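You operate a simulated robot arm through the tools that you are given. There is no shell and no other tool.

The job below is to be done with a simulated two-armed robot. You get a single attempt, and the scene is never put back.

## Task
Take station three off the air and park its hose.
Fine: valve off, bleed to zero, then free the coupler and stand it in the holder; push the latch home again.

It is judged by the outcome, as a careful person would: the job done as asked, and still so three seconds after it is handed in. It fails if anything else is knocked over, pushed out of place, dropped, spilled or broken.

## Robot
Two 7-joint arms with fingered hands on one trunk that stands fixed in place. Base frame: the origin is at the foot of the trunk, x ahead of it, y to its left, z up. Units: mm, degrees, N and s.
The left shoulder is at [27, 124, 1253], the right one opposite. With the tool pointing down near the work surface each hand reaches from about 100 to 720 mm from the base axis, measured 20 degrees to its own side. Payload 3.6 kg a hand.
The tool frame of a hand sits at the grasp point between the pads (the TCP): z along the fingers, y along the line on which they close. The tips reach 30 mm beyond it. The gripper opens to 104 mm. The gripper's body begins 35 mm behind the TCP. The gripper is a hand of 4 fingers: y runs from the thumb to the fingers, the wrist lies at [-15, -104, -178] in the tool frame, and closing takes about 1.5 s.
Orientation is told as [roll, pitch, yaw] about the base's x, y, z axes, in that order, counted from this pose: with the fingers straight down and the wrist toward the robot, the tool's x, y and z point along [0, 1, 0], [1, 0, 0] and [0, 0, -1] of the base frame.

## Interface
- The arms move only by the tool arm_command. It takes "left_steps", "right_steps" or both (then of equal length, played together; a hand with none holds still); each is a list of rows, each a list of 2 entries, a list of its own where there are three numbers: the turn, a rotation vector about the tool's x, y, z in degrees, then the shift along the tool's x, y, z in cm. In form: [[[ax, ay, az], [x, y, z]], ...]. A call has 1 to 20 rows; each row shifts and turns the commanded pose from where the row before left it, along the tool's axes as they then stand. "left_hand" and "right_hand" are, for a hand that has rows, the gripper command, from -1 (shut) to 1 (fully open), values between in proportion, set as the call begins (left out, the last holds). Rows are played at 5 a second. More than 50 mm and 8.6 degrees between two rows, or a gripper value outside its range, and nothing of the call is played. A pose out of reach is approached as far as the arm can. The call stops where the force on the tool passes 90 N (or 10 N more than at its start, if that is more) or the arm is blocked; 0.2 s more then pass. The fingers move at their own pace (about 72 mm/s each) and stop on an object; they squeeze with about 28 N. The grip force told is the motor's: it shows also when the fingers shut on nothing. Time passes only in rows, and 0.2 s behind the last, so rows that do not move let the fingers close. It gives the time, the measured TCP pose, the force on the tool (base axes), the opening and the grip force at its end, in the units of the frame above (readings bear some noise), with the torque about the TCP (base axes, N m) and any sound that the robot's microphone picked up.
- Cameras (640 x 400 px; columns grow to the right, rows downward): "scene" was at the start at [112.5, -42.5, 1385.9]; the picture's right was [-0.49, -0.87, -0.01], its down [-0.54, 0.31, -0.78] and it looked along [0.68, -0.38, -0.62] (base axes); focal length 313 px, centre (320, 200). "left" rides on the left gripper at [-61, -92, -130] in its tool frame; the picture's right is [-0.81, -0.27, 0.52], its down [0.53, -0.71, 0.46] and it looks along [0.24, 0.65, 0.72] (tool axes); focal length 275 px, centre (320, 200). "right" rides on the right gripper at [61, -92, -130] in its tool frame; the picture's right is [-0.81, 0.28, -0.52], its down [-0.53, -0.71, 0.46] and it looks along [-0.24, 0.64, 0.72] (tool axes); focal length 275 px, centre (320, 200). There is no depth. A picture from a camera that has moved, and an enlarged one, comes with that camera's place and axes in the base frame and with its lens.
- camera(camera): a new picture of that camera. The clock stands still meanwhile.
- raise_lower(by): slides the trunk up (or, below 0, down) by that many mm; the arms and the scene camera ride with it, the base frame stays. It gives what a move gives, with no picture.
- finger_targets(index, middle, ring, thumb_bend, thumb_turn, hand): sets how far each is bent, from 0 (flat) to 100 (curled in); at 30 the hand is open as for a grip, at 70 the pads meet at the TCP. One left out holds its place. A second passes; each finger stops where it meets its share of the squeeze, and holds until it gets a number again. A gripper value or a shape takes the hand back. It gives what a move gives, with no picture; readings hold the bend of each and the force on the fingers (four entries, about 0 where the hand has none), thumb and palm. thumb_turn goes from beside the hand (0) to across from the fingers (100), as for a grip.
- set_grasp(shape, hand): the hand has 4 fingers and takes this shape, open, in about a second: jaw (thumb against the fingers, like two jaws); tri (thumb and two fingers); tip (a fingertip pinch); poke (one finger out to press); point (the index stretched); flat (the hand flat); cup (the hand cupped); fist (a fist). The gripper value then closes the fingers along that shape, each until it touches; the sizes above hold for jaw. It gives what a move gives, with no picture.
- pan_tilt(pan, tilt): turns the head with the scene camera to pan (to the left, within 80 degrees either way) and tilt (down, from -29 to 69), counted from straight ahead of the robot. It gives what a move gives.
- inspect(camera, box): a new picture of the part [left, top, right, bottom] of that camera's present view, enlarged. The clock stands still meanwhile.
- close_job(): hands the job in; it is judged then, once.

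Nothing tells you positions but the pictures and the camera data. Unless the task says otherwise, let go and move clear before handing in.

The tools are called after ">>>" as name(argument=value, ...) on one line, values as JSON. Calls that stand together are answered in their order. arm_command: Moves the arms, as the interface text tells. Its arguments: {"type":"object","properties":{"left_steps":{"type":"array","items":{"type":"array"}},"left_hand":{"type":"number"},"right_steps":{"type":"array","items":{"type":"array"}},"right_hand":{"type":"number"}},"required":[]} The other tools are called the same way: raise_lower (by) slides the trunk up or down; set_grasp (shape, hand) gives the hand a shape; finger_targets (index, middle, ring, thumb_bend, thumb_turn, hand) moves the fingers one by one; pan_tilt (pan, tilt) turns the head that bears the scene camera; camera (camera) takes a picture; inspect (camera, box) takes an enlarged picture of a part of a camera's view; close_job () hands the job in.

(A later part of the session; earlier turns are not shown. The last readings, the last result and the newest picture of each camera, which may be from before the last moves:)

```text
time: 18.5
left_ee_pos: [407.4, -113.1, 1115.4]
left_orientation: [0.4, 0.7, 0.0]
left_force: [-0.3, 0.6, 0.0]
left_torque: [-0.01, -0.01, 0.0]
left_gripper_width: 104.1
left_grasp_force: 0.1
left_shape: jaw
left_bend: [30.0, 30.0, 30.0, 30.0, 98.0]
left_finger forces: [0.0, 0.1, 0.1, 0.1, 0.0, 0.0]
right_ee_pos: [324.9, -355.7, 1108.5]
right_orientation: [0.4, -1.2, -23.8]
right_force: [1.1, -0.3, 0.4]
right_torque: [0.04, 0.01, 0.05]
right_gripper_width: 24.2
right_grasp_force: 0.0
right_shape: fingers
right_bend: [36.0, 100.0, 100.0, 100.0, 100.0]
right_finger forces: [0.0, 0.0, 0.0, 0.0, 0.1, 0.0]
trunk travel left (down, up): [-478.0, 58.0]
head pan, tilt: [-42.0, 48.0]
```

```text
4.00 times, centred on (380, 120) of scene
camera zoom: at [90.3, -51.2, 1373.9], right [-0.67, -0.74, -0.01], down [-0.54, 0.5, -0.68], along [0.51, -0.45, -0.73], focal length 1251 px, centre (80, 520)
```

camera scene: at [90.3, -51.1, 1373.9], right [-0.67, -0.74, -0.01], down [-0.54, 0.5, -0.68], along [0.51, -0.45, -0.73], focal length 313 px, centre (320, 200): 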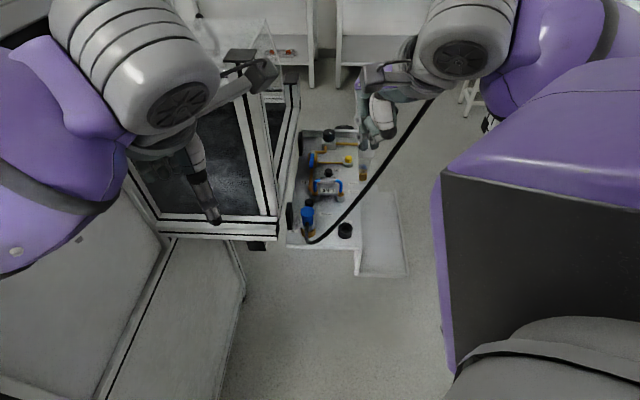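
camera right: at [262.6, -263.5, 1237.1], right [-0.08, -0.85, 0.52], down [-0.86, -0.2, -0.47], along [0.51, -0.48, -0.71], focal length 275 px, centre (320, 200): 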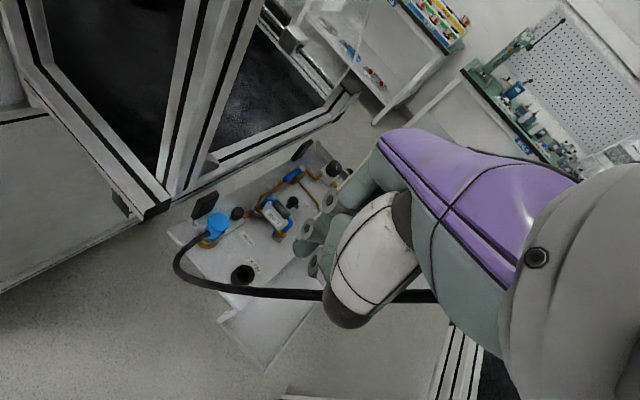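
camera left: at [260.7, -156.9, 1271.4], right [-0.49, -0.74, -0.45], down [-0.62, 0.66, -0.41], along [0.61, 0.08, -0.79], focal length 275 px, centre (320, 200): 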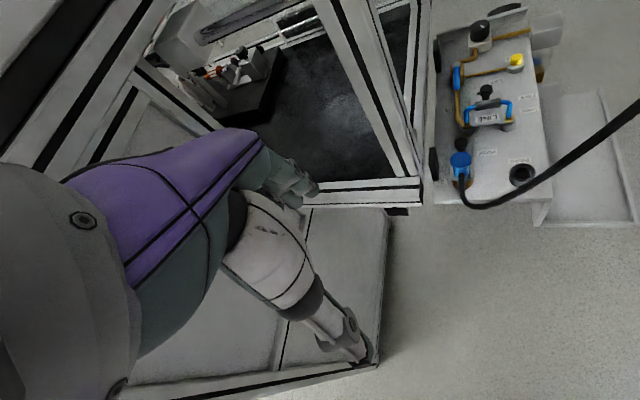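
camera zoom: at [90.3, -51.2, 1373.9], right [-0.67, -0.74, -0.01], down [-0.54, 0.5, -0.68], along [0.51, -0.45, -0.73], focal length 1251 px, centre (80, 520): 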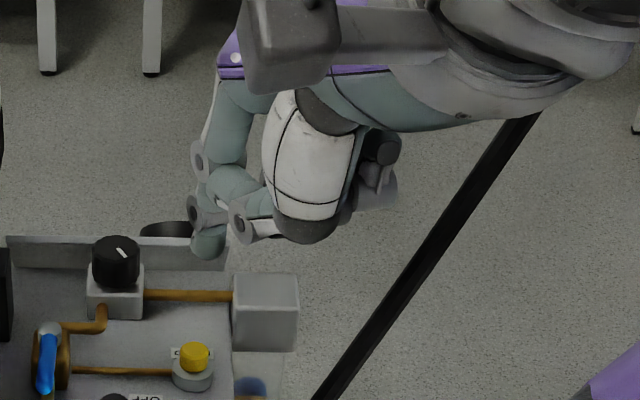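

The index settled at 36 rather than 55, probably pushed by the curled thumb. I'll try the point shape instead and compare.

>>> set_grasp(shape="point", hand="right")

>>> inspect(camera="right", box=[220, 100, 420, 340])

>>> inspect(camera="scene", box=[320, 70, 440, 170])

>>> camera(camera="left")

```text
time: 19.4
left_ee_pos: [407.1, -113.7, 1114.5]
left_orientation: [0.3, 0.7, -0.1]
left_force: [0.7, 0.2, -0.2]
left_torque: [0.02, 0.0, 0.04]
left_gripper_width: 104.0
left_grasp_force: 0.1
left_shape: jaw
left_bend: [30.0, 30.0, 30.0, 30.0, 98.0]
left_finger forces: [0.0, 0.0, 0.1, 0.0, 0.1, 0.0]
right_ee_pos: [325.2, -356.7, 1109.0]
right_orientation: [0.5, -1.2, -23.7]
right_force: [-1.3, -0.7, 0.7]
right_torque: [0.02, -0.01, -0.02]
right_gripper_width: 96.0
right_grasp_force: 0.1
right_shape: point
right_bend: [20.0, 100.0, 100.0, 99.0, 88.0]
right_finger forces: [0.0, 0.1, 0.0, 0.1, 0.0, 0.0]
trunk travel left (down, up): [-478.0, 58.0]
head pan, tilt: [-42.0, 48.0]
```

```text
1.67 times, centred on (320, 220) of right
camera zoom: at [262.9, -263.8, 1237.0], right [-0.08, -0.85, 0.52], down [-0.86, -0.2, -0.47], along [0.51, -0.48, -0.71], focal length 459 px, centre (320, 167)
```

zoom: 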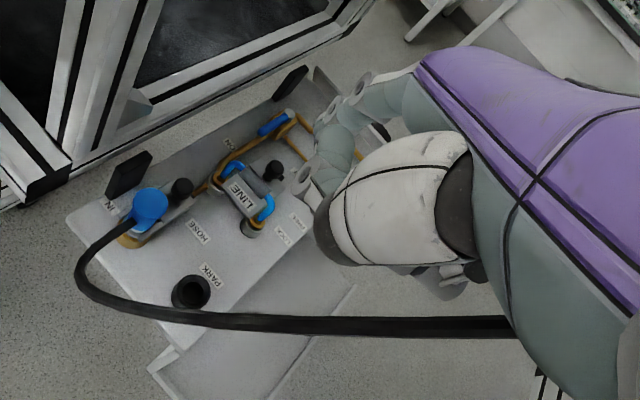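

```text
4.00 times, centred on (380, 120) of scene
camera zoom: at [90.4, -51.4, 1373.9], right [-0.67, -0.74, -0.01], down [-0.54, 0.5, -0.68], along [0.51, -0.45, -0.73], focal length 1251 px, centre (80, 520)
```

zoom: 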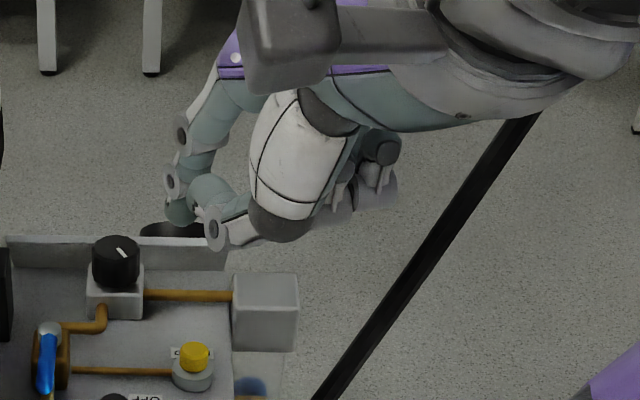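

```text
taken
camera left: at [317.8, -174.3, 1246.7], right [-0.28, -0.81, -0.52], down [-0.72, 0.54, -0.44], along [0.63, 0.25, -0.73], focal length 275 px, centre (320, 200)
```

left: 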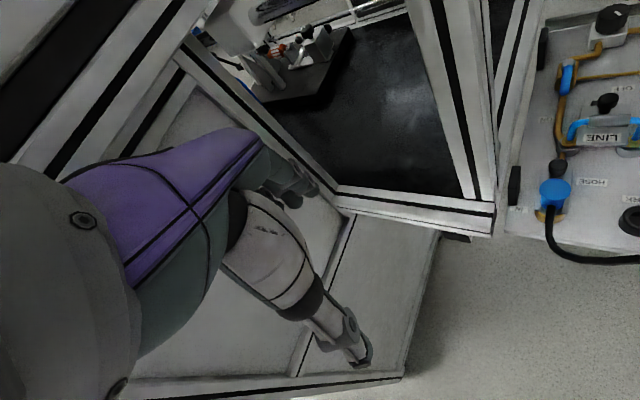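

Point leaves the index curved outward; poke gives a better-defined pressing tip. I'll go back to poke and zoom in on where the tips sit relative to the TCP.

>>> set_grasp(shape="poke", hand="right")

>>> inspect(camera="right", box=[240, 170, 400, 330])

>>> inspect(camera="scene", box=[320, 70, 440, 170])

```text
time: 20.3
left_ee_pos: [408.4, -113.4, 1115.5]
left_orientation: [0.3, 0.9, 0.0]
left_force: [0.1, -0.4, 0.2]
left_torque: [0.0, 0.01, 0.01]
left_gripper_width: 104.2
left_grasp_force: 0.0
left_shape: jaw
left_bend: [30.0, 30.0, 30.0, 30.0, 98.0]
left_finger forces: [0.0, 0.0, 0.1, 0.0, 0.0, 0.0]
right_ee_pos: [324.9, -356.1, 1109.0]
right_orientation: [0.4, -1.2, -23.8]
right_force: [0.2, -0.4, -0.6]
right_torque: [-0.01, 0.0, -0.01]
right_gripper_width: 0.0
right_grasp_force: 0.0
right_shape: poke
right_bend: [70.0, 70.0, 99.0, 100.0, 100.0]
right_finger forces: [0.0, 0.0, 0.0, 0.0, 0.1, 0.0]
trunk travel left (down, up): [-478.0, 58.0]
head pan, tilt: [-42.0, 48.0]
```

```text
2.50 times, centred on (320, 250) of right
camera zoom: at [262.9, -264.0, 1236.9], right [-0.08, -0.85, 0.52], down [-0.86, -0.2, -0.47], along [0.51, -0.48, -0.71], focal length 688 px, centre (320, 75)
```

zoom: 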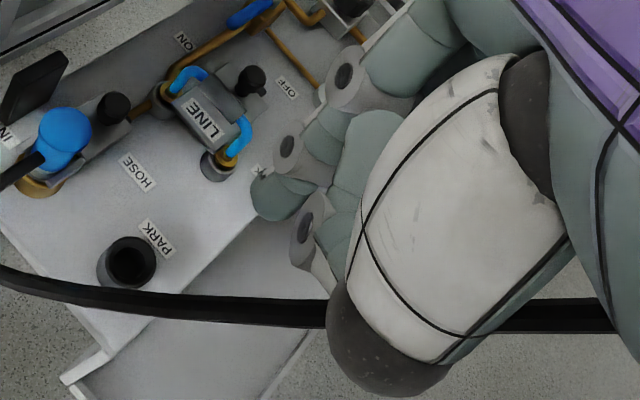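

```text
4.00 times, centred on (380, 120) of scene
camera zoom: at [90.5, -51.7, 1373.9], right [-0.67, -0.74, -0.01], down [-0.54, 0.5, -0.68], along [0.51, -0.45, -0.73], focal length 1251 px, centre (80, 520)
```

zoom: 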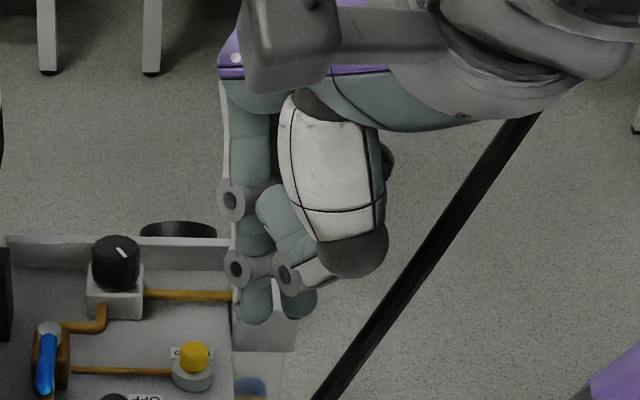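

In poke, the two tips sit about 30 mm beyond the TCP and close to its centre line. The right hand is on the clear side of the hose, so I'll carry it forward above the panel, well above everything, then tilt the fingers outward to gain reach.

>>> arm_command(right_steps=[[[0, 0, 0], [0.6, 4.0, 2.0]], [[0, 0, 0], [0.6, 4.0, 2.0]], [[0, 0, 0], [0.6, 4.0, 2.0]], [[-6, 0, 0], [0.6, 4.0, 2.0]], [[-6, 0, 0], [0.6, 4.0, 2.0]], [[-6, 0, 0], [0.6, 3.0, 2.0]], [[-6, 0, 0], [0, 0, 0]]])

>>> camera(camera="scene")

>>> camera(camera="right")

```text
time: 21.9
left_ee_pos: [408.3, -112.9, 1115.3]
left_orientation: [0.3, 0.7, 0.0]
left_force: [0.1, -0.2, -0.4]
left_torque: [0.0, 0.01, 0.0]
left_gripper_width: 103.9
left_grasp_force: 0.1
left_shape: jaw
left_bend: [30.0, 30.0, 30.0, 30.0, 98.0]
left_finger forces: [0.0, 0.1, 0.0, 0.0, 0.1, 0.1]
right_ee_pos: [555.8, -418.7, 1006.5]
right_orientation: [0.6, -25.3, -23.9]
right_force: [0.6, 0.1, 0.7]
right_torque: [0.02, -0.01, -0.02]
right_gripper_width: 0.3
right_grasp_force: 0.0
right_shape: poke
right_bend: [70.0, 70.0, 99.0, 100.0, 100.0]
right_finger forces: [0.0, 0.0, 0.0, 0.0, 0.0, 0.1]
trunk travel left (down, up): [-478.0, 58.0]
head pan, tilt: [-42.0, 48.0]
```

```text
taken
camera scene: at [90.6, -51.8, 1373.9], right [-0.67, -0.74, -0.01], down [-0.54, 0.5, -0.68], along [0.51, -0.45, -0.73], focal length 313 px, centre (320, 200)
```

scene: 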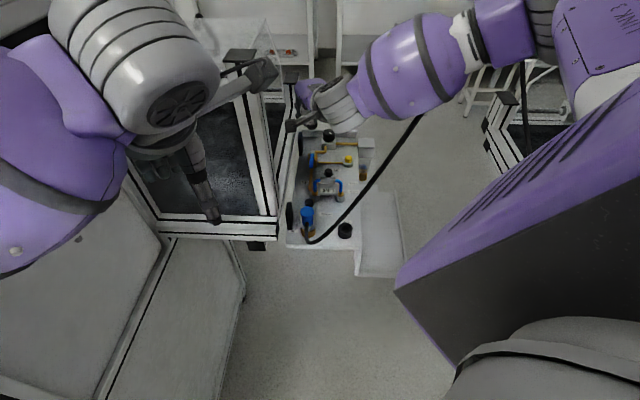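

```text
taken
camera right: at [452.4, -308.3, 1084.4], right [-0.3, -0.76, 0.58], down [-0.62, -0.3, -0.72], along [0.72, -0.58, -0.38], focal length 275 px, centre (320, 200)
```

right: 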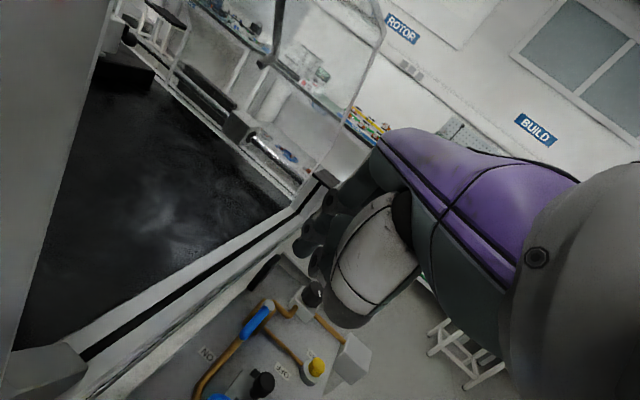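

The hand is above the panel and the wrist camera now sees the lever, button and gauge end from close by. I'll zoom in to refine the positions.

>>> inspect(camera="right", box=[180, 260, 380, 400])

>>> inspect(camera="scene", box=[270, 80, 390, 200])

```text
2.86 times, centred on (280, 330) of right
camera zoom: at [452.4, -308.3, 1084.4], right [-0.3, -0.76, 0.58], down [-0.62, -0.3, -0.72], along [0.72, -0.58, -0.38], focal length 786 px, centre (434, -171)
```

zoom: 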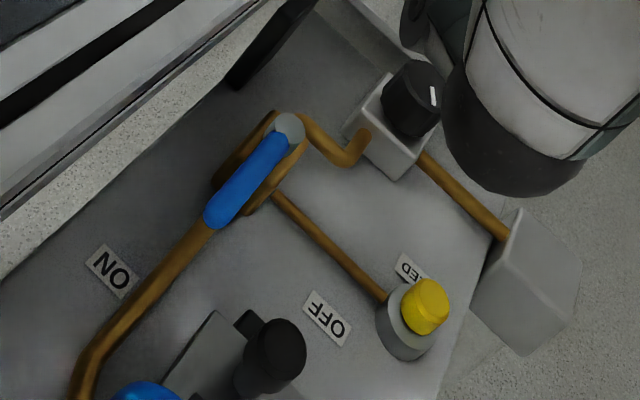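

```text
3.33 times, centred on (330, 140) of scene
camera zoom: at [90.6, -51.8, 1373.9], right [-0.67, -0.74, -0.01], down [-0.54, 0.5, -0.68], along [0.51, -0.45, -0.73], focal length 1042 px, centre (287, 400)
```

zoom: 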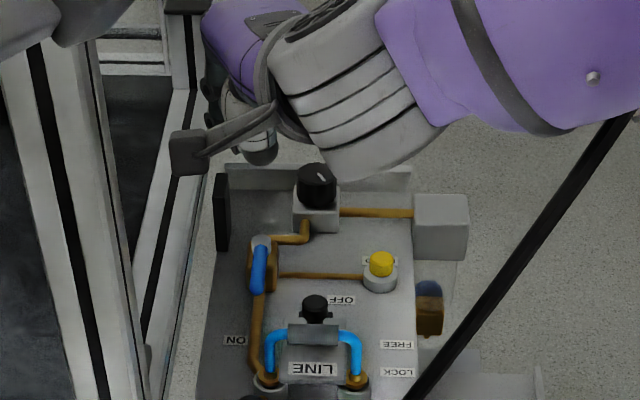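

Positions agree well between views: lever end [624, -484, 786], pivot [664, -525], bleed top [585, -595, 775]. The machine beam is only about 20 mm left of the panel edge, so I want a narrower probe. I'll leave just the index out.

>>> finger_targets(hand="right", index=70, middle=100)

>>> inspect(camera="right", box=[240, 170, 400, 330])

```text
time: 22.9
left_ee_pos: [407.7, -113.0, 1114.6]
left_orientation: [0.4, 0.8, 0.0]
left_force: [0.1, 0.8, -1.3]
left_torque: [-0.01, 0.0, -0.01]
left_gripper_width: 103.8
left_grasp_force: 0.2
left_shape: jaw
left_bend: [30.0, 30.0, 30.0, 30.0, 98.0]
left_finger forces: [0.0, 0.0, 0.0, 0.0, 0.1, 0.1]
right_ee_pos: [554.8, -419.3, 1005.7]
right_orientation: [0.6, -25.3, -23.9]
right_force: [0.2, -0.2, -0.3]
right_torque: [0.01, 0.0, -0.01]
right_gripper_width: 31.5
right_grasp_force: 0.1
right_shape: fingers
right_bend: [70.0, 100.0, 99.0, 100.0, 100.0]
right_finger forces: [0.0, 0.1, 0.0, 0.1, 0.0, 0.0]
trunk travel left (down, up): [-478.0, 58.0]
head pan, tilt: [-42.0, 48.0]
```

```text
2.50 times, centred on (320, 250) of right
camera zoom: at [452.2, -308.8, 1084.5], right [-0.3, -0.76, 0.58], down [-0.62, -0.3, -0.72], along [0.72, -0.58, -0.38], focal length 688 px, centre (320, 75)
```

zoom: 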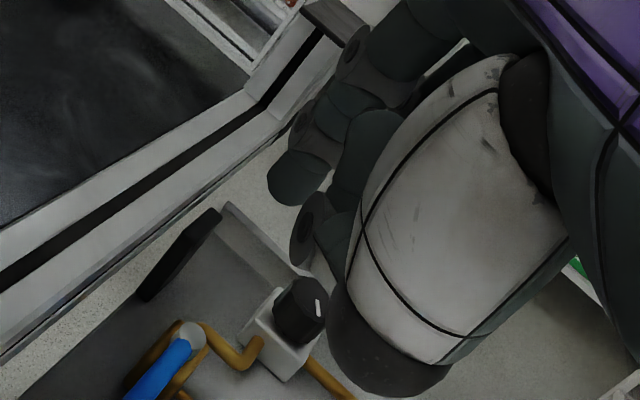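

The curled thumb would sweep over the LINE knob on that path. The tip pinch should make a slimmer probe, so I'll set that and close it in free air.

>>> set_grasp(shape="tip", hand="right")

>>> arm_command(right_steps=[[[0, 0, 0], [0, 0, 0]], [[0, 0, 0], [0, 0, 0]], [[0, 0, 0], [0, 0, 0]], [[0, 0, 0], [0, 0, 0]], [[0, 0, 0], [0, 0, 0]], [[0, 0, 0], [0, 0, 0]], [[0, 0, 0], [0, 0, 0]]], right_hand=-1)

>>> inspect(camera="right", box=[240, 170, 400, 330])

>>> inspect(camera="scene", box=[270, 60, 390, 160])

```text
time: 23.8
left_ee_pos: [407.8, -113.3, 1116.3]
left_orientation: [0.5, 0.8, -0.1]
left_force: [0.3, -0.1, -0.2]
left_torque: [0.0, 0.01, 0.02]
left_gripper_width: 104.1
left_grasp_force: 0.0
left_shape: jaw
left_bend: [30.0, 30.0, 30.0, 30.0, 98.0]
left_finger forces: [0.1, 0.1, 0.1, 0.0, 0.0, 0.1]
right_ee_pos: [554.8, -420.4, 1005.7]
right_orientation: [0.5, -25.3, -23.9]
right_force: [-0.4, -0.6, 0.2]
right_torque: [0.02, 0.02, 0.01]
right_gripper_width: 104.0
right_grasp_force: 0.1
right_shape: tip
right_bend: [30.0, 98.0, 99.0, 30.0, 98.0]
right_finger forces: [0.0, 0.0, 0.0, 0.0, 0.0, 0.0]
trunk travel left (down, up): [-478.0, 58.0]
head pan, tilt: [-42.0, 48.0]
```

```text
time: 25.4
left_ee_pos: [408.6, -112.9, 1115.5]
left_orientation: [0.4, 0.8, 0.0]
left_force: [0.3, -0.6, 0.6]
left_torque: [0.02, -0.01, 0.04]
left_gripper_width: 104.0
left_grasp_force: 0.2
left_shape: jaw
left_bend: [30.0, 30.0, 30.0, 30.0, 98.0]
left_finger forces: [0.0, 0.0, 0.0, 0.0, 0.0, 0.0]
right_ee_pos: [555.8, -420.4, 1004.9]
right_orientation: [0.4, -25.3, -23.9]
right_force: [0.4, 0.2, 1.0]
right_torque: [-0.01, 0.0, 0.01]
right_gripper_width: 0.0
right_grasp_force: 27.8
right_shape: tip
right_bend: [70.0, 100.0, 100.0, 48.0, 100.0]
right_finger forces: [0.0, 0.0, 0.0, 0.0, 0.0, 0.0]
trunk travel left (down, up): [-478.0, 58.0]
head pan, tilt: [-42.0, 48.0]
```

```text
2.50 times, centred on (320, 250) of right
camera zoom: at [452.4, -309.0, 1084.4], right [-0.3, -0.76, 0.58], down [-0.62, -0.3, -0.72], along [0.72, -0.58, -0.38], focal length 688 px, centre (320, 75)
```

zoom: 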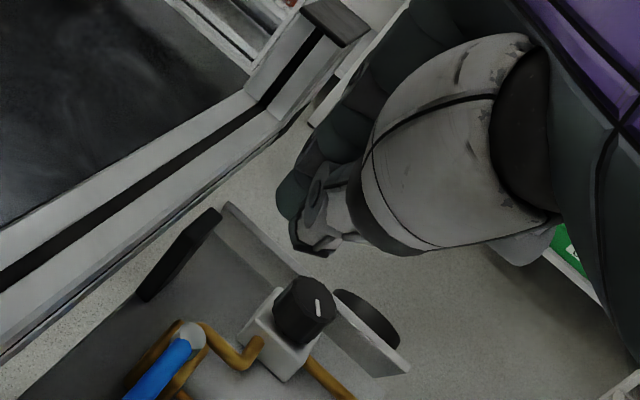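

```text
4.00 times, centred on (330, 110) of scene
camera zoom: at [90.8, -52.4, 1373.9], right [-0.67, -0.74, -0.01], down [-0.54, 0.5, -0.68], along [0.51, -0.45, -0.73], focal length 1251 px, centre (280, 560)
```

zoom: 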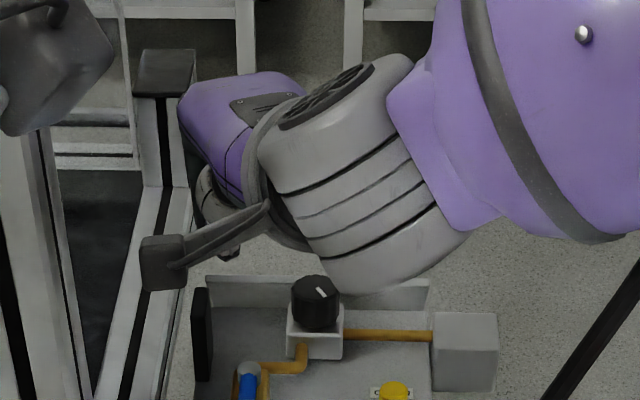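

The pinch makes a slim probe at the TCP line with nothing low around it. I'll bring it to a point above and just left of the lever end, tip at about z 843, and check.

>>> arm_command(right_steps=[[[0, 0, 0], [-0.31, 0.65, 4.04]], [[0, 0, 0], [-0.31, 0.65, 4.04]], [[0, 0, 0], [-0.31, 0.65, 4.04]], [[0, 0, 0], [-0.31, 0.65, 4.04]], [[0, 0, 0], [0, 0, 0]]])

>>> inspect(camera="right", box=[200, 170, 400, 400])

>>> inspect(camera="scene", box=[270, 90, 390, 190])

```text
time: 26.6
left_ee_pos: [407.9, -113.4, 1115.6]
left_orientation: [0.4, 0.6, -0.1]
left_force: [0.3, -0.2, 0.6]
left_torque: [0.03, 0.0, -0.01]
left_gripper_width: 103.9
left_grasp_force: 0.1
left_shape: jaw
left_bend: [30.0, 30.0, 30.0, 30.0, 98.0]
left_finger forces: [0.0, 0.0, 0.0, 0.0, 0.1, 0.0]
right_ee_pos: [617.4, -457.0, 903.6]
right_orientation: [0.5, -25.3, -23.8]
right_force: [0.9, 0.6, -0.4]
right_torque: [0.03, 0.01, 0.0]
right_gripper_width: 0.1
right_grasp_force: 28.3
right_shape: tip
right_bend: [70.0, 100.0, 100.0, 48.0, 100.0]
right_finger forces: [0.1, 0.0, 0.1, 0.0, 0.0, 0.0]
right hand out of reach, approached as far as the arm can: row 4
trunk travel left (down, up): [-478.0, 58.0]
head pan, tilt: [-42.0, 48.0]
```

```text
1.74 times, centred on (300, 285) of right
camera zoom: at [515.4, -346.3, 981.5], right [-0.3, -0.76, 0.58], down [-0.62, -0.3, -0.72], along [0.72, -0.58, -0.38], focal length 479 px, centre (355, 52)
```

zoom: 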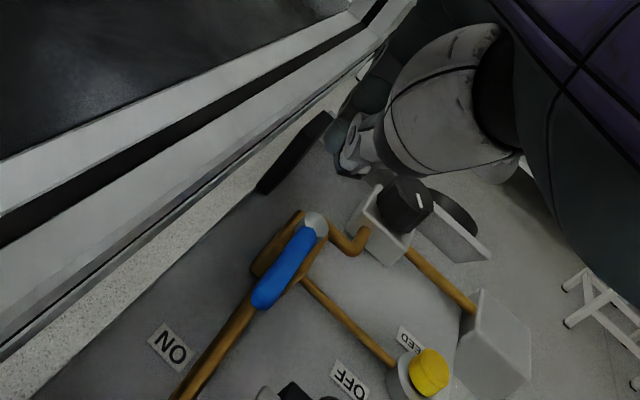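

```text
4.00 times, centred on (330, 140) of scene
camera zoom: at [90.8, -52.4, 1373.9], right [-0.67, -0.74, -0.01], down [-0.54, 0.5, -0.68], along [0.51, -0.45, -0.73], focal length 1251 px, centre (280, 440)
```

zoom: 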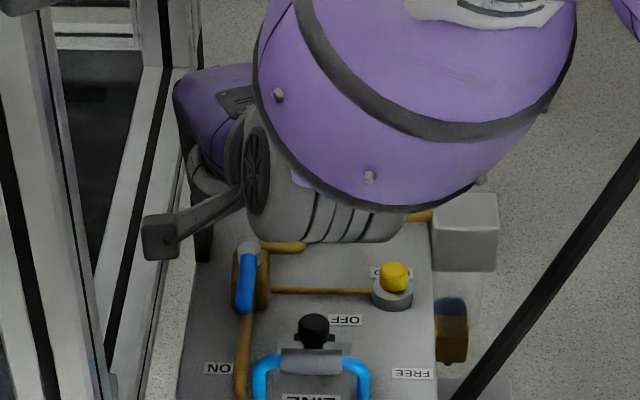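

The far end is out of reach at this trunk height: the arm straightens at a wrist distance of about 560 mm. I need to lower the trunk by about 250 mm. Before that I'll straighten the left arm a bit, down and forward over open floor, so its elbow leaves the cabinet post.

>>> arm_command(left_steps=[[[0, 0, 0], [-0.8, 1.0, 2.0]], [[0, 0, 0], [-0.8, 1.0, 2.0]], [[0, 0, 0], [-0.8, 1.0, 2.0]], [[0, 0, 0], [-0.8, 0.5, 2.0]], [[0, 0, 0], [0, 0, 0]]])

>>> pan_tilt(pan=30, tilt=45)

>>> camera(camera="scene")

>>> camera(camera="left")

```text
time: 27.8
left_ee_pos: [463.6, -147.5, 1024.0]
left_orientation: [0.5, 1.9, 0.0]
left_force: [0.5, 0.8, -0.5]
left_torque: [-0.04, 0.0, -0.01]
left_gripper_width: 104.1
left_grasp_force: 0.1
left_shape: jaw
left_bend: [30.0, 30.0, 30.0, 30.0, 98.0]
left_finger forces: [0.0, 0.0, 0.0, 0.0, 0.0, 0.0]
right_ee_pos: [634.9, -458.7, 889.0]
right_orientation: [-0.1, -24.3, -23.6]
right_force: [0.2, 0.1, 0.1]
right_torque: [0.01, 0.01, 0.01]
right_gripper_width: 0.0
right_grasp_force: 28.0
right_shape: tip
right_bend: [70.0, 100.0, 100.0, 53.0, 100.0]
right_finger forces: [0.1, 0.0, 0.1, 0.0, 0.0, 0.0]
trunk travel left (down, up): [-478.0, 58.0]
head pan, tilt: [-42.0, 48.0]
```

```text
time: 29.2
left_ee_pos: [462.1, -145.9, 1024.9]
left_orientation: [0.5, 2.0, -0.1]
left_force: [-0.1, 0.4, 0.0]
left_torque: [0.01, 0.02, 0.03]
left_gripper_width: 103.9
left_grasp_force: 0.1
left_shape: jaw
left_bend: [30.0, 30.0, 30.0, 30.0, 98.0]
left_finger forces: [0.1, 0.1, 0.0, 0.0, 0.0, 0.1]
right_ee_pos: [633.1, -456.6, 889.5]
right_orientation: [0.0, -24.3, -23.6]
right_force: [-0.5, 0.1, -0.2]
right_torque: [0.0, -0.03, -0.01]
right_gripper_width: 0.1
right_grasp_force: 27.7
right_shape: tip
right_bend: [70.0, 100.0, 100.0, 53.0, 100.0]
right_finger forces: [0.1, 0.0, 0.0, 0.0, 0.0, 0.0]
trunk travel left (down, up): [-478.0, 58.0]
head pan, tilt: [30.0, 45.0]
```

```text
taken
camera scene: at [128.6, 40.2, 1375.9], right [0.5, -0.87, 0.0], down [-0.61, -0.35, -0.71], along [0.61, 0.35, -0.71], focal length 313 px, centre (320, 200)
```

scene: 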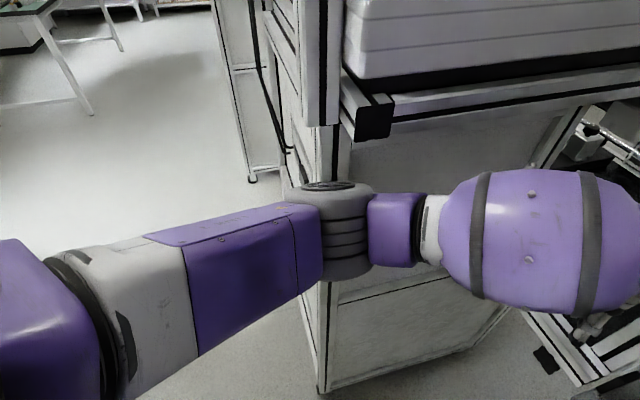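

```text
taken
camera left: at [374.6, -208.1, 1159.1], right [-0.29, -0.81, -0.51], down [-0.73, 0.54, -0.43], along [0.62, 0.25, -0.74], focal length 275 px, centre (320, 200)
```

left: 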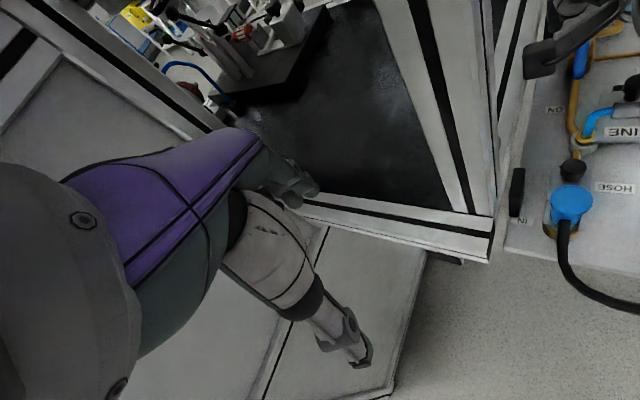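

The trunk lean has relaxed now that the left elbow is away from the post, and it sits below the protruding beam end. Next I'll lift the right hand a little and lower the trunk in stages, keeping that hand above the panel.

>>> arm_command(right_steps=[[[0, 0, 0], [0.05, 0.2, -3.0]], [[0, 0, 0], [0.05, 0.2, -3.0]], [[0, 0, 0], [0.05, 0.2, -3.0]], [[0, 0, 0], [0.05, 0.2, -3.0]], [[0, 0, 0], [0, 0, 0]]])

>>> raise_lower(by=-80)

>>> camera(camera="scene")

```text
time: 30.4
left_ee_pos: [462.7, -146.8, 1025.7]
left_orientation: [0.5, 1.9, -0.1]
left_force: [0.6, 0.1, 0.3]
left_torque: [0.01, 0.02, 0.01]
left_gripper_width: 104.0
left_grasp_force: 0.0
left_shape: jaw
left_bend: [30.0, 30.0, 30.0, 30.0, 98.0]
left_finger forces: [0.0, 0.0, 0.1, 0.0, 0.0, 0.0]
right_ee_pos: [600.1, -441.3, 999.7]
right_orientation: [0.2, -24.3, -23.6]
right_force: [0.0, -1.2, -0.4]
right_torque: [0.0, -0.01, -0.02]
right_gripper_width: 0.3
right_grasp_force: 27.8
right_shape: tip
right_bend: [70.0, 100.0, 100.0, 53.0, 100.0]
right_finger forces: [0.0, 0.1, 0.0, 0.0, 0.0, 0.0]
trunk travel left (down, up): [-478.0, 58.0]
head pan, tilt: [30.0, 45.0]
```

```text
time: 31.6
left_ee_pos: [461.7, -146.1, 945.1]
left_orientation: [0.6, 1.9, 0.0]
left_force: [-0.3, 0.6, -0.5]
left_torque: [0.01, 0.02, -0.01]
left_gripper_width: 104.0
left_grasp_force: 0.2
left_shape: jaw
left_bend: [30.0, 30.0, 30.0, 30.0, 98.0]
left_finger forces: [0.1, 0.0, 0.0, 0.0, 0.1, 0.0]
right_ee_pos: [599.2, -438.7, 920.9]
right_orientation: [0.0, -24.2, -23.6]
right_force: [0.3, -0.3, -0.8]
right_torque: [0.01, 0.01, -0.01]
right_gripper_width: 0.0
right_grasp_force: 28.2
right_shape: tip
right_bend: [70.0, 100.0, 100.0, 53.0, 100.0]
right_finger forces: [0.0, 0.0, 0.1, 0.1, 0.1, 0.0]
trunk travel left (down, up): [-398.0, 138.0]
head pan, tilt: [30.0, 45.0]
```

```text
taken
camera scene: at [165.2, 40.3, 1284.8], right [0.5, -0.87, 0.0], down [-0.61, -0.35, -0.71], along [0.61, 0.35, -0.71], focal length 313 px, centre (320, 200)
```

scene: 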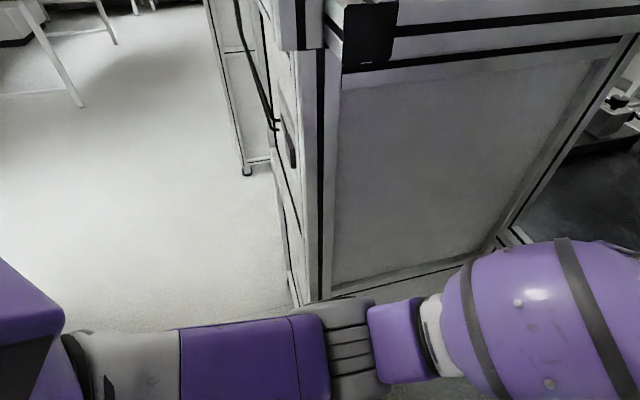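

The hands dropped 80 mm as expected, but the head camera also moved forward, so the torso may articulate rather than slide straight. I'll check the views again before going further.

>>> pan_tilt(pan=-42, tilt=48)

>>> camera(camera="scene")

>>> camera(camera="left")

>>> camera(camera="right")

```text
time: 33.0
left_ee_pos: [462.4, -145.1, 945.0]
left_orientation: [0.5, 1.9, 0.1]
left_force: [0.0, -0.5, 0.3]
left_torque: [0.0, 0.0, 0.05]
left_gripper_width: 104.1
left_grasp_force: 0.1
left_shape: jaw
left_bend: [30.0, 30.0, 30.0, 30.0, 98.0]
left_finger forces: [0.0, 0.0, 0.0, 0.1, 0.0, 0.0]
right_ee_pos: [599.6, -438.9, 919.1]
right_orientation: [0.0, -24.3, -23.7]
right_force: [0.8, 0.3, 0.2]
right_torque: [0.01, -0.01, 0.03]
right_gripper_width: 0.0
right_grasp_force: 28.0
right_shape: tip
right_bend: [70.0, 100.0, 100.0, 53.0, 100.0]
right_finger forces: [0.1, 0.0, 0.0, 0.1, 0.1, 0.0]
trunk travel left (down, up): [-398.0, 138.0]
head pan, tilt: [-42.0, 48.0]
```

```text
taken
camera scene: at [153.6, -53.1, 1280.6], right [-0.67, -0.74, 0.0], down [-0.55, 0.5, -0.67], along [0.5, -0.45, -0.74], focal length 313 px, centre (320, 200)
```

scene: 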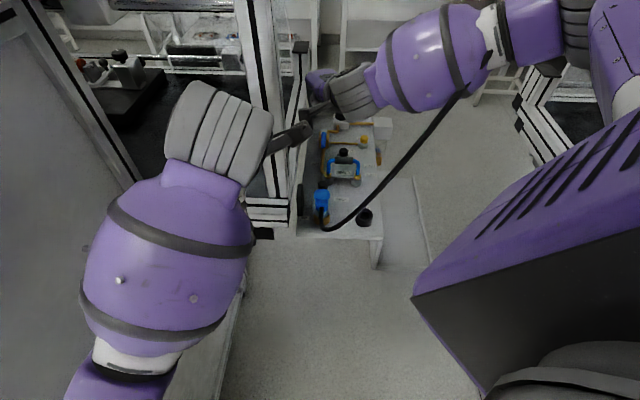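

```text
taken
camera left: at [373.9, -208.2, 1078.0], right [-0.29, -0.81, -0.51], down [-0.73, 0.54, -0.43], along [0.62, 0.25, -0.74], focal length 275 px, centre (320, 200)
```

left: 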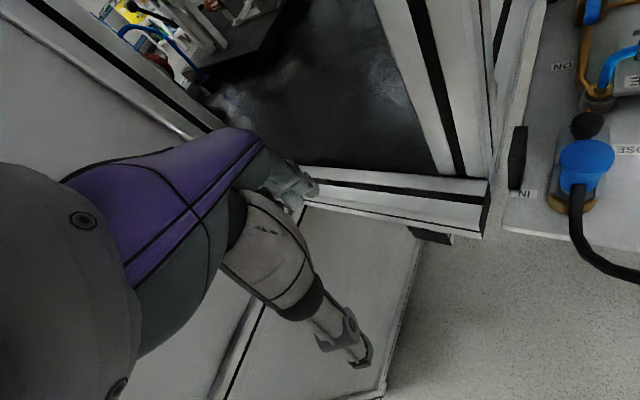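

```text
taken
camera right: at [498.7, -328.7, 1000.6], right [-0.29, -0.76, 0.58], down [-0.64, -0.3, -0.71], along [0.71, -0.58, -0.4], focal length 275 px, centre (320, 200)
```

right: 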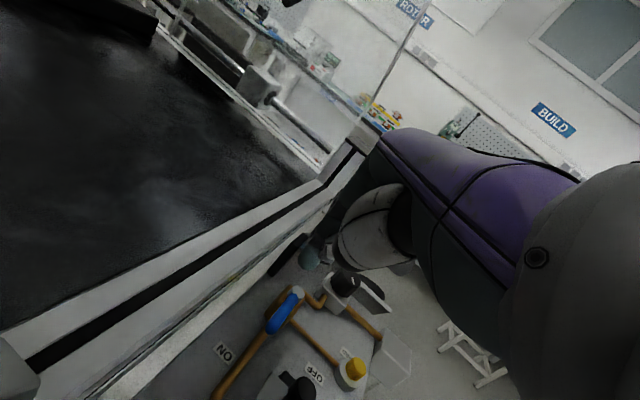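

The left elbow is now well clear of the cabinet and the view is consistent. I'll raise the right hand a bit more and lower the trunk again.

>>> arm_command(right_steps=[[[0, 0, 0], [-0.3, 1.2, -2.6]], [[0, 0, 0], [-0.3, 1.2, -2.6]], [[0, 0, 0], [-0.3, 1.2, -2.6]], [[0, 0, 0], [0, 0, 0]]])

>>> raise_lower(by=-80)

>>> camera(camera="scene")

>>> camera(camera="left")

```text
time: 34.0
left_ee_pos: [462.0, -147.0, 946.4]
left_orientation: [0.5, 1.9, 0.0]
left_force: [0.6, 1.1, 0.5]
left_torque: [0.03, 0.02, -0.04]
left_gripper_width: 104.1
left_grasp_force: 0.1
left_shape: jaw
left_bend: [30.0, 30.0, 30.0, 30.0, 98.0]
left_finger forces: [0.1, 0.0, 0.0, 0.0, 0.1, 0.0]
right_ee_pos: [595.2, -448.7, 1007.1]
right_orientation: [0.2, -24.2, -23.7]
right_force: [0.4, -0.8, 0.2]
right_torque: [-0.02, -0.07, -0.04]
right_gripper_width: 0.3
right_grasp_force: 28.2
right_shape: tip
right_bend: [70.0, 100.0, 100.0, 53.0, 100.0]
right_finger forces: [0.1, 0.0, 0.0, 0.0, 0.0, 0.1]
trunk travel left (down, up): [-398.0, 138.0]
head pan, tilt: [-42.0, 48.0]
```

```text
time: 35.2
left_ee_pos: [460.3, -146.5, 864.6]
left_orientation: [0.4, 1.9, 0.0]
left_force: [-0.5, 0.0, -0.1]
left_torque: [0.01, 0.02, -0.04]
left_gripper_width: 103.8
left_grasp_force: 0.1
left_shape: jaw
left_bend: [30.0, 30.0, 30.0, 30.0, 98.0]
left_finger forces: [0.0, 0.0, 0.0, 0.0, 0.1, 0.1]
right_ee_pos: [596.8, -447.8, 926.5]
right_orientation: [0.1, -24.4, -23.7]
right_force: [0.3, -0.1, -0.7]
right_torque: [0.0, 0.01, 0.0]
right_gripper_width: 0.2
right_grasp_force: 28.4
right_shape: tip
right_bend: [70.0, 100.0, 100.0, 53.0, 100.0]
right_finger forces: [0.1, 0.0, 0.0, 0.0, 0.1, 0.0]
trunk travel left (down, up): [-318.0, 218.0]
head pan, tilt: [-42.0, 48.0]
```

```text
taken
camera scene: at [171.8, -53.1, 1201.0], right [-0.67, -0.74, 0.0], down [-0.55, 0.5, -0.67], along [0.5, -0.45, -0.74], focal length 313 px, centre (320, 200)
```

scene: 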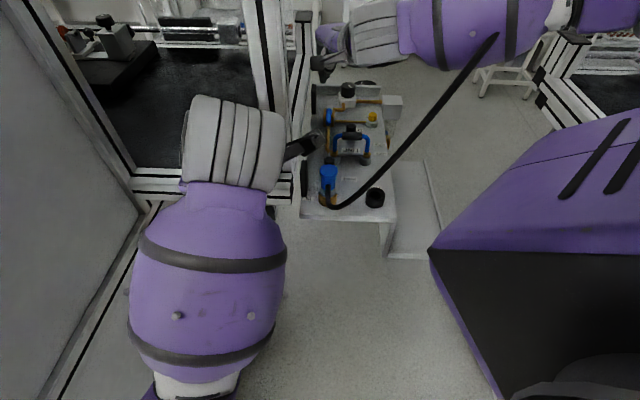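

```text
taken
camera left: at [373.6, -208.2, 998.4], right [-0.29, -0.81, -0.51], down [-0.73, 0.54, -0.43], along [0.62, 0.25, -0.74], focal length 275 px, centre (320, 200)
```

left: 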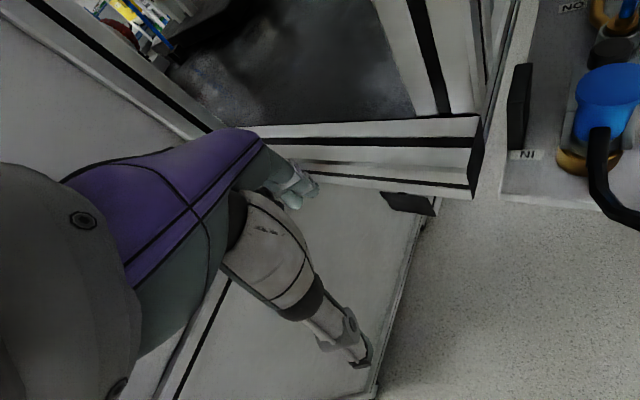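

Trunk is down 160 mm and everything is clear. I'll try reaching the position just left of the lever end again.

>>> arm_command(right_steps=[[[0, 0, 0], [-0.2, 0.6, 2.6]], [[0, 0, 0], [-0.1, 0.4, 2.6]], [[0, 0, 0], [-0.1, 0.2, 2.6]], [[0, 0, 0], [0, 0, 0]]])

>>> inspect(camera="right", box=[200, 170, 400, 400])

>>> inspect(camera="scene", box=[280, 20, 420, 140])

```text
time: 36.2
left_ee_pos: [461.5, -146.6, 865.5]
left_orientation: [0.4, 1.9, -0.1]
left_force: [0.0, 0.8, -0.7]
left_torque: [0.02, 0.02, -0.05]
left_gripper_width: 103.9
left_grasp_force: 0.0
left_shape: jaw
left_bend: [30.0, 30.0, 30.0, 30.0, 98.0]
left_finger forces: [0.0, 0.1, 0.0, 0.0, 0.0, 0.0]
right_ee_pos: [632.6, -469.4, 858.6]
right_orientation: [0.0, -24.2, -23.7]
right_force: [0.2, -0.1, 0.4]
right_torque: [-0.01, 0.03, 0.04]
right_gripper_width: 0.0
right_grasp_force: 27.7
right_shape: tip
right_bend: [70.0, 100.0, 100.0, 53.0, 100.0]
right_finger forces: [0.1, 0.0, 0.0, 0.0, 0.0, 0.0]
trunk travel left (down, up): [-318.0, 218.0]
head pan, tilt: [-42.0, 48.0]
```

```text
1.74 times, centred on (300, 285) of right
camera zoom: at [532.4, -358.1, 939.8], right [-0.29, -0.76, 0.58], down [-0.64, -0.3, -0.71], along [0.71, -0.58, -0.4], focal length 479 px, centre (355, 52)
```

zoom: 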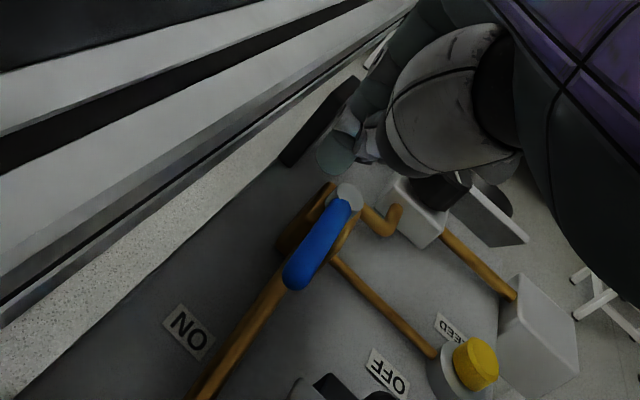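

```text
3.33 times, centred on (350, 80) of scene
camera zoom: at [171.8, -53.1, 1201.1], right [-0.67, -0.74, 0.0], down [-0.55, 0.5, -0.67], along [0.5, -0.45, -0.74], focal length 1042 px, centre (220, 600)
```

zoom: 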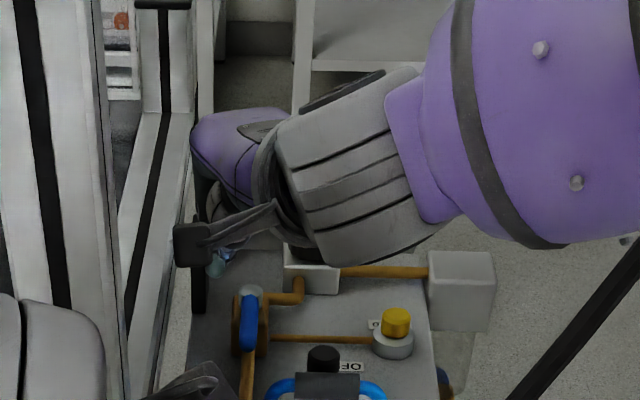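

The reach is fine now; the tip is over the left side of the lever end, at z≈831. I'll lower it straight down beside the lever to about z 768.

>>> arm_command(right_steps=[[[0, 0, 0], [0.2, -0.87, 1.91]], [[0, 0, 0], [0.1, -0.87, 1.91]], [[0, 0, 0], [0, -0.87, 1.91]], [[0, 0, 0], [0, 0, 0]]])

>>> inspect(camera="right", box=[200, 170, 400, 400])

>>> inspect(camera="scene", box=[290, 40, 410, 140])

```text
time: 37.2
left_ee_pos: [461.6, -145.8, 864.8]
left_orientation: [0.5, 1.9, 0.1]
left_force: [-0.8, -0.3, -0.1]
left_torque: [0.01, -0.01, -0.01]
left_gripper_width: 103.8
left_grasp_force: 0.2
left_shape: jaw
left_bend: [30.0, 30.0, 30.0, 30.0, 98.0]
left_finger forces: [0.0, 0.0, 0.0, 0.1, 0.0, 0.0]
right_ee_pos: [635.5, -465.2, 795.2]
right_orientation: [0.2, -24.3, -23.7]
right_force: [0.4, -0.1, 0.0]
right_torque: [0.01, -0.02, 0.01]
right_gripper_width: 0.0
right_grasp_force: 28.2
right_shape: tip
right_bend: [70.0, 100.0, 100.0, 53.0, 100.0]
right_finger forces: [0.0, 0.1, 0.0, 0.1, 0.0, 0.0]
trunk travel left (down, up): [-318.0, 218.0]
head pan, tilt: [-42.0, 48.0]
```

```text
1.74 times, centred on (300, 285) of right
camera zoom: at [534.5, -354.8, 876.2], right [-0.29, -0.76, 0.58], down [-0.64, -0.3, -0.71], along [0.71, -0.58, -0.4], focal length 479 px, centre (355, 52)
```

zoom: 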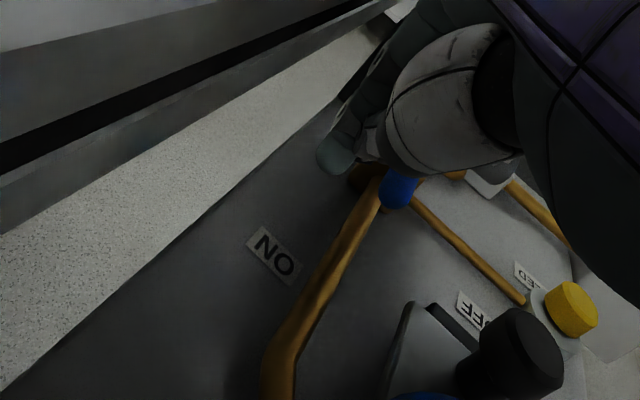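

```text
4.00 times, centred on (350, 90) of scene
camera zoom: at [171.8, -53.1, 1201.0], right [-0.67, -0.74, 0.0], down [-0.55, 0.5, -0.67], along [0.5, -0.45, -0.74], focal length 1251 px, centre (200, 640)
```

zoom: 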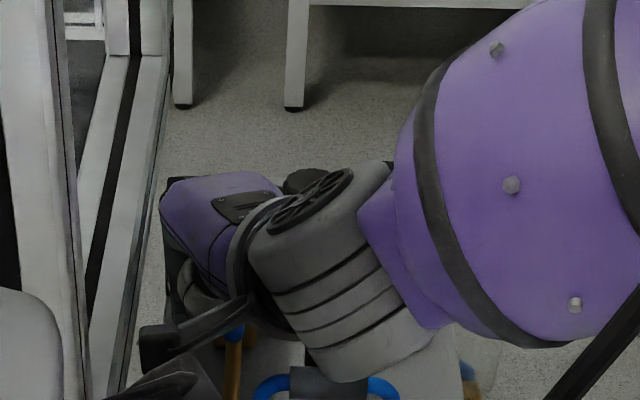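

The tip is beside the lever's left side with about 9 mm gap and no contact. I'll sweep it along the arc toward OFF, halfway first, and check.

>>> arm_command(right_steps=[[[0, 0, 0], [-0.93, 0.15, 0.07]], [[0, 0, 0], [-1.08, -0.52, -0.24]], [[0, 0, 0], [-1.12, -0.23, -0.1]], [[0, 0, 0], [-1.11, 0.03, 0.01]]])

>>> inspect(camera="right", box=[200, 170, 400, 400])

```text
time: 38.2
left_ee_pos: [460.8, -146.8, 864.8]
left_orientation: [0.5, 1.9, -0.1]
left_force: [-0.5, 0.0, 0.1]
left_torque: [-0.04, -0.02, -0.02]
left_gripper_width: 104.2
left_grasp_force: 0.1
left_shape: jaw
left_bend: [30.0, 30.0, 30.0, 30.0, 98.0]
left_finger forces: [0.1, 0.0, 0.1, 0.0, 0.1, 0.1]
right_ee_pos: [611.7, -503.2, 797.1]
right_orientation: [0.2, -24.2, -23.7]
right_force: [0.3, 0.7, -0.6]
right_torque: [0.03, -0.01, 0.03]
right_gripper_width: 0.2
right_grasp_force: 28.3
right_shape: tip
right_bend: [70.0, 100.0, 100.0, 53.0, 100.0]
right_finger forces: [0.1, 0.0, 0.0, 0.0, 0.0, 0.1]
trunk travel left (down, up): [-318.0, 218.0]
head pan, tilt: [-42.0, 48.0]
```

```text
1.74 times, centred on (300, 285) of right
camera zoom: at [511.1, -392.0, 877.4], right [-0.29, -0.76, 0.58], down [-0.64, -0.3, -0.71], along [0.71, -0.58, -0.4], focal length 479 px, centre (355, 52)
```

zoom: 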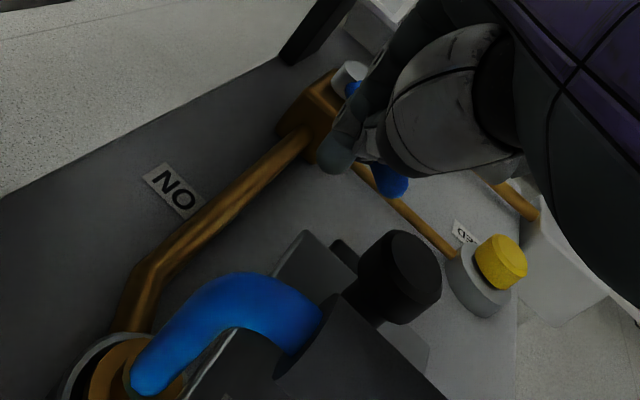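

The lever is following with little force, about halfway. I'll finish the sweep to the OFF stop.

>>> arm_command(right_steps=[[[0, 0, 0], [-1.14, 0.12, 0.05]], [[0, 0, 0], [-1.08, 0.37, 0.17]], [[0, 0, 0], [-0.92, 0.63, 0.28]], [[0, 0, 0], [-0.43, 0.41, 0.19]]])

>>> inspect(camera="right", box=[200, 170, 400, 400])

```text
time: 39.2
left_ee_pos: [461.2, -146.3, 864.3]
left_orientation: [0.5, 1.9, 0.0]
left_force: [0.5, 0.5, -0.1]
left_torque: [0.01, 0.04, 0.01]
left_gripper_width: 104.1
left_grasp_force: 0.0
left_shape: jaw
left_bend: [30.0, 30.0, 30.0, 30.0, 98.0]
left_finger forces: [0.0, 0.0, 0.1, 0.1, 0.1, 0.1]
right_ee_pos: [613.5, -541.5, 796.2]
right_orientation: [0.0, -24.3, -23.7]
right_force: [-0.1, 0.8, 0.5]
right_torque: [0.0, -0.02, 0.01]
right_gripper_width: 0.0
right_grasp_force: 28.3
right_shape: tip
right_bend: [70.0, 100.0, 100.0, 53.0, 100.0]
right_finger forces: [0.0, 0.0, 0.0, 0.1, 0.1, 0.0]
trunk travel left (down, up): [-318.0, 218.0]
head pan, tilt: [-42.0, 48.0]
```

```text
1.74 times, centred on (300, 285) of right
camera zoom: at [512.7, -431.2, 877.2], right [-0.29, -0.76, 0.58], down [-0.64, -0.3, -0.71], along [0.71, -0.58, -0.4], focal length 479 px, centre (355, 52)
```

zoom: 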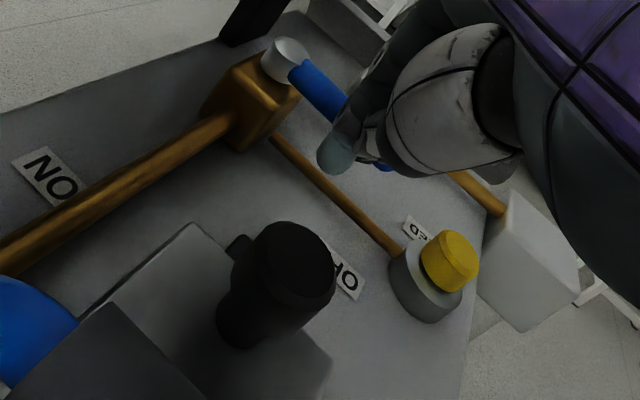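

The lever now points nearly across to OFF, maybe a few degrees short, and no stop force is felt yet. I'll push a little further in small steps until it meets the stop.

>>> arm_command(right_steps=[[[0, 0, 0], [-0.15, 0.34, 0.15]], [[0, 0, 0], [-0.15, 0.34, 0.15]], [[0, 0, 0], [-0.15, 0.34, 0.15]]])

>>> inspect(camera="right", box=[200, 170, 400, 400])

```text
time: 40.0
left_ee_pos: [459.3, -144.8, 865.0]
left_orientation: [0.5, 1.8, -0.1]
left_force: [0.2, 0.7, 0.5]
left_torque: [-0.02, -0.02, -0.03]
left_gripper_width: 104.0
left_grasp_force: 0.1
left_shape: jaw
left_bend: [30.0, 30.0, 30.0, 30.0, 98.0]
left_finger forces: [0.1, 0.0, 0.0, 0.0, 0.0, 0.1]
right_ee_pos: [621.6, -546.6, 799.8]
right_orientation: [0.2, -24.2, -23.5]
right_force: [-19.3, 18.5, 8.4]
right_torque: [0.32, 0.26, -0.11]
right_gripper_width: 0.0
right_grasp_force: 28.3
right_shape: tip
right_bend: [70.0, 100.0, 100.0, 53.0, 100.0]
right_finger forces: [0.0, 0.0, 0.0, 0.1, 48.7, 0.0]
trunk travel left (down, up): [-318.0, 218.0]
head pan, tilt: [-42.0, 48.0]
```

```text
1.74 times, centred on (300, 285) of right
camera zoom: at [518.7, -437.0, 879.7], right [-0.29, -0.76, 0.58], down [-0.64, -0.3, -0.71], along [0.72, -0.57, -0.4], focal length 479 px, centre (355, 52)
```

zoom: 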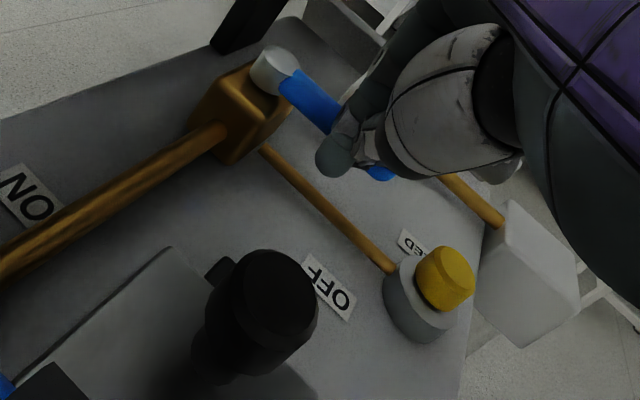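

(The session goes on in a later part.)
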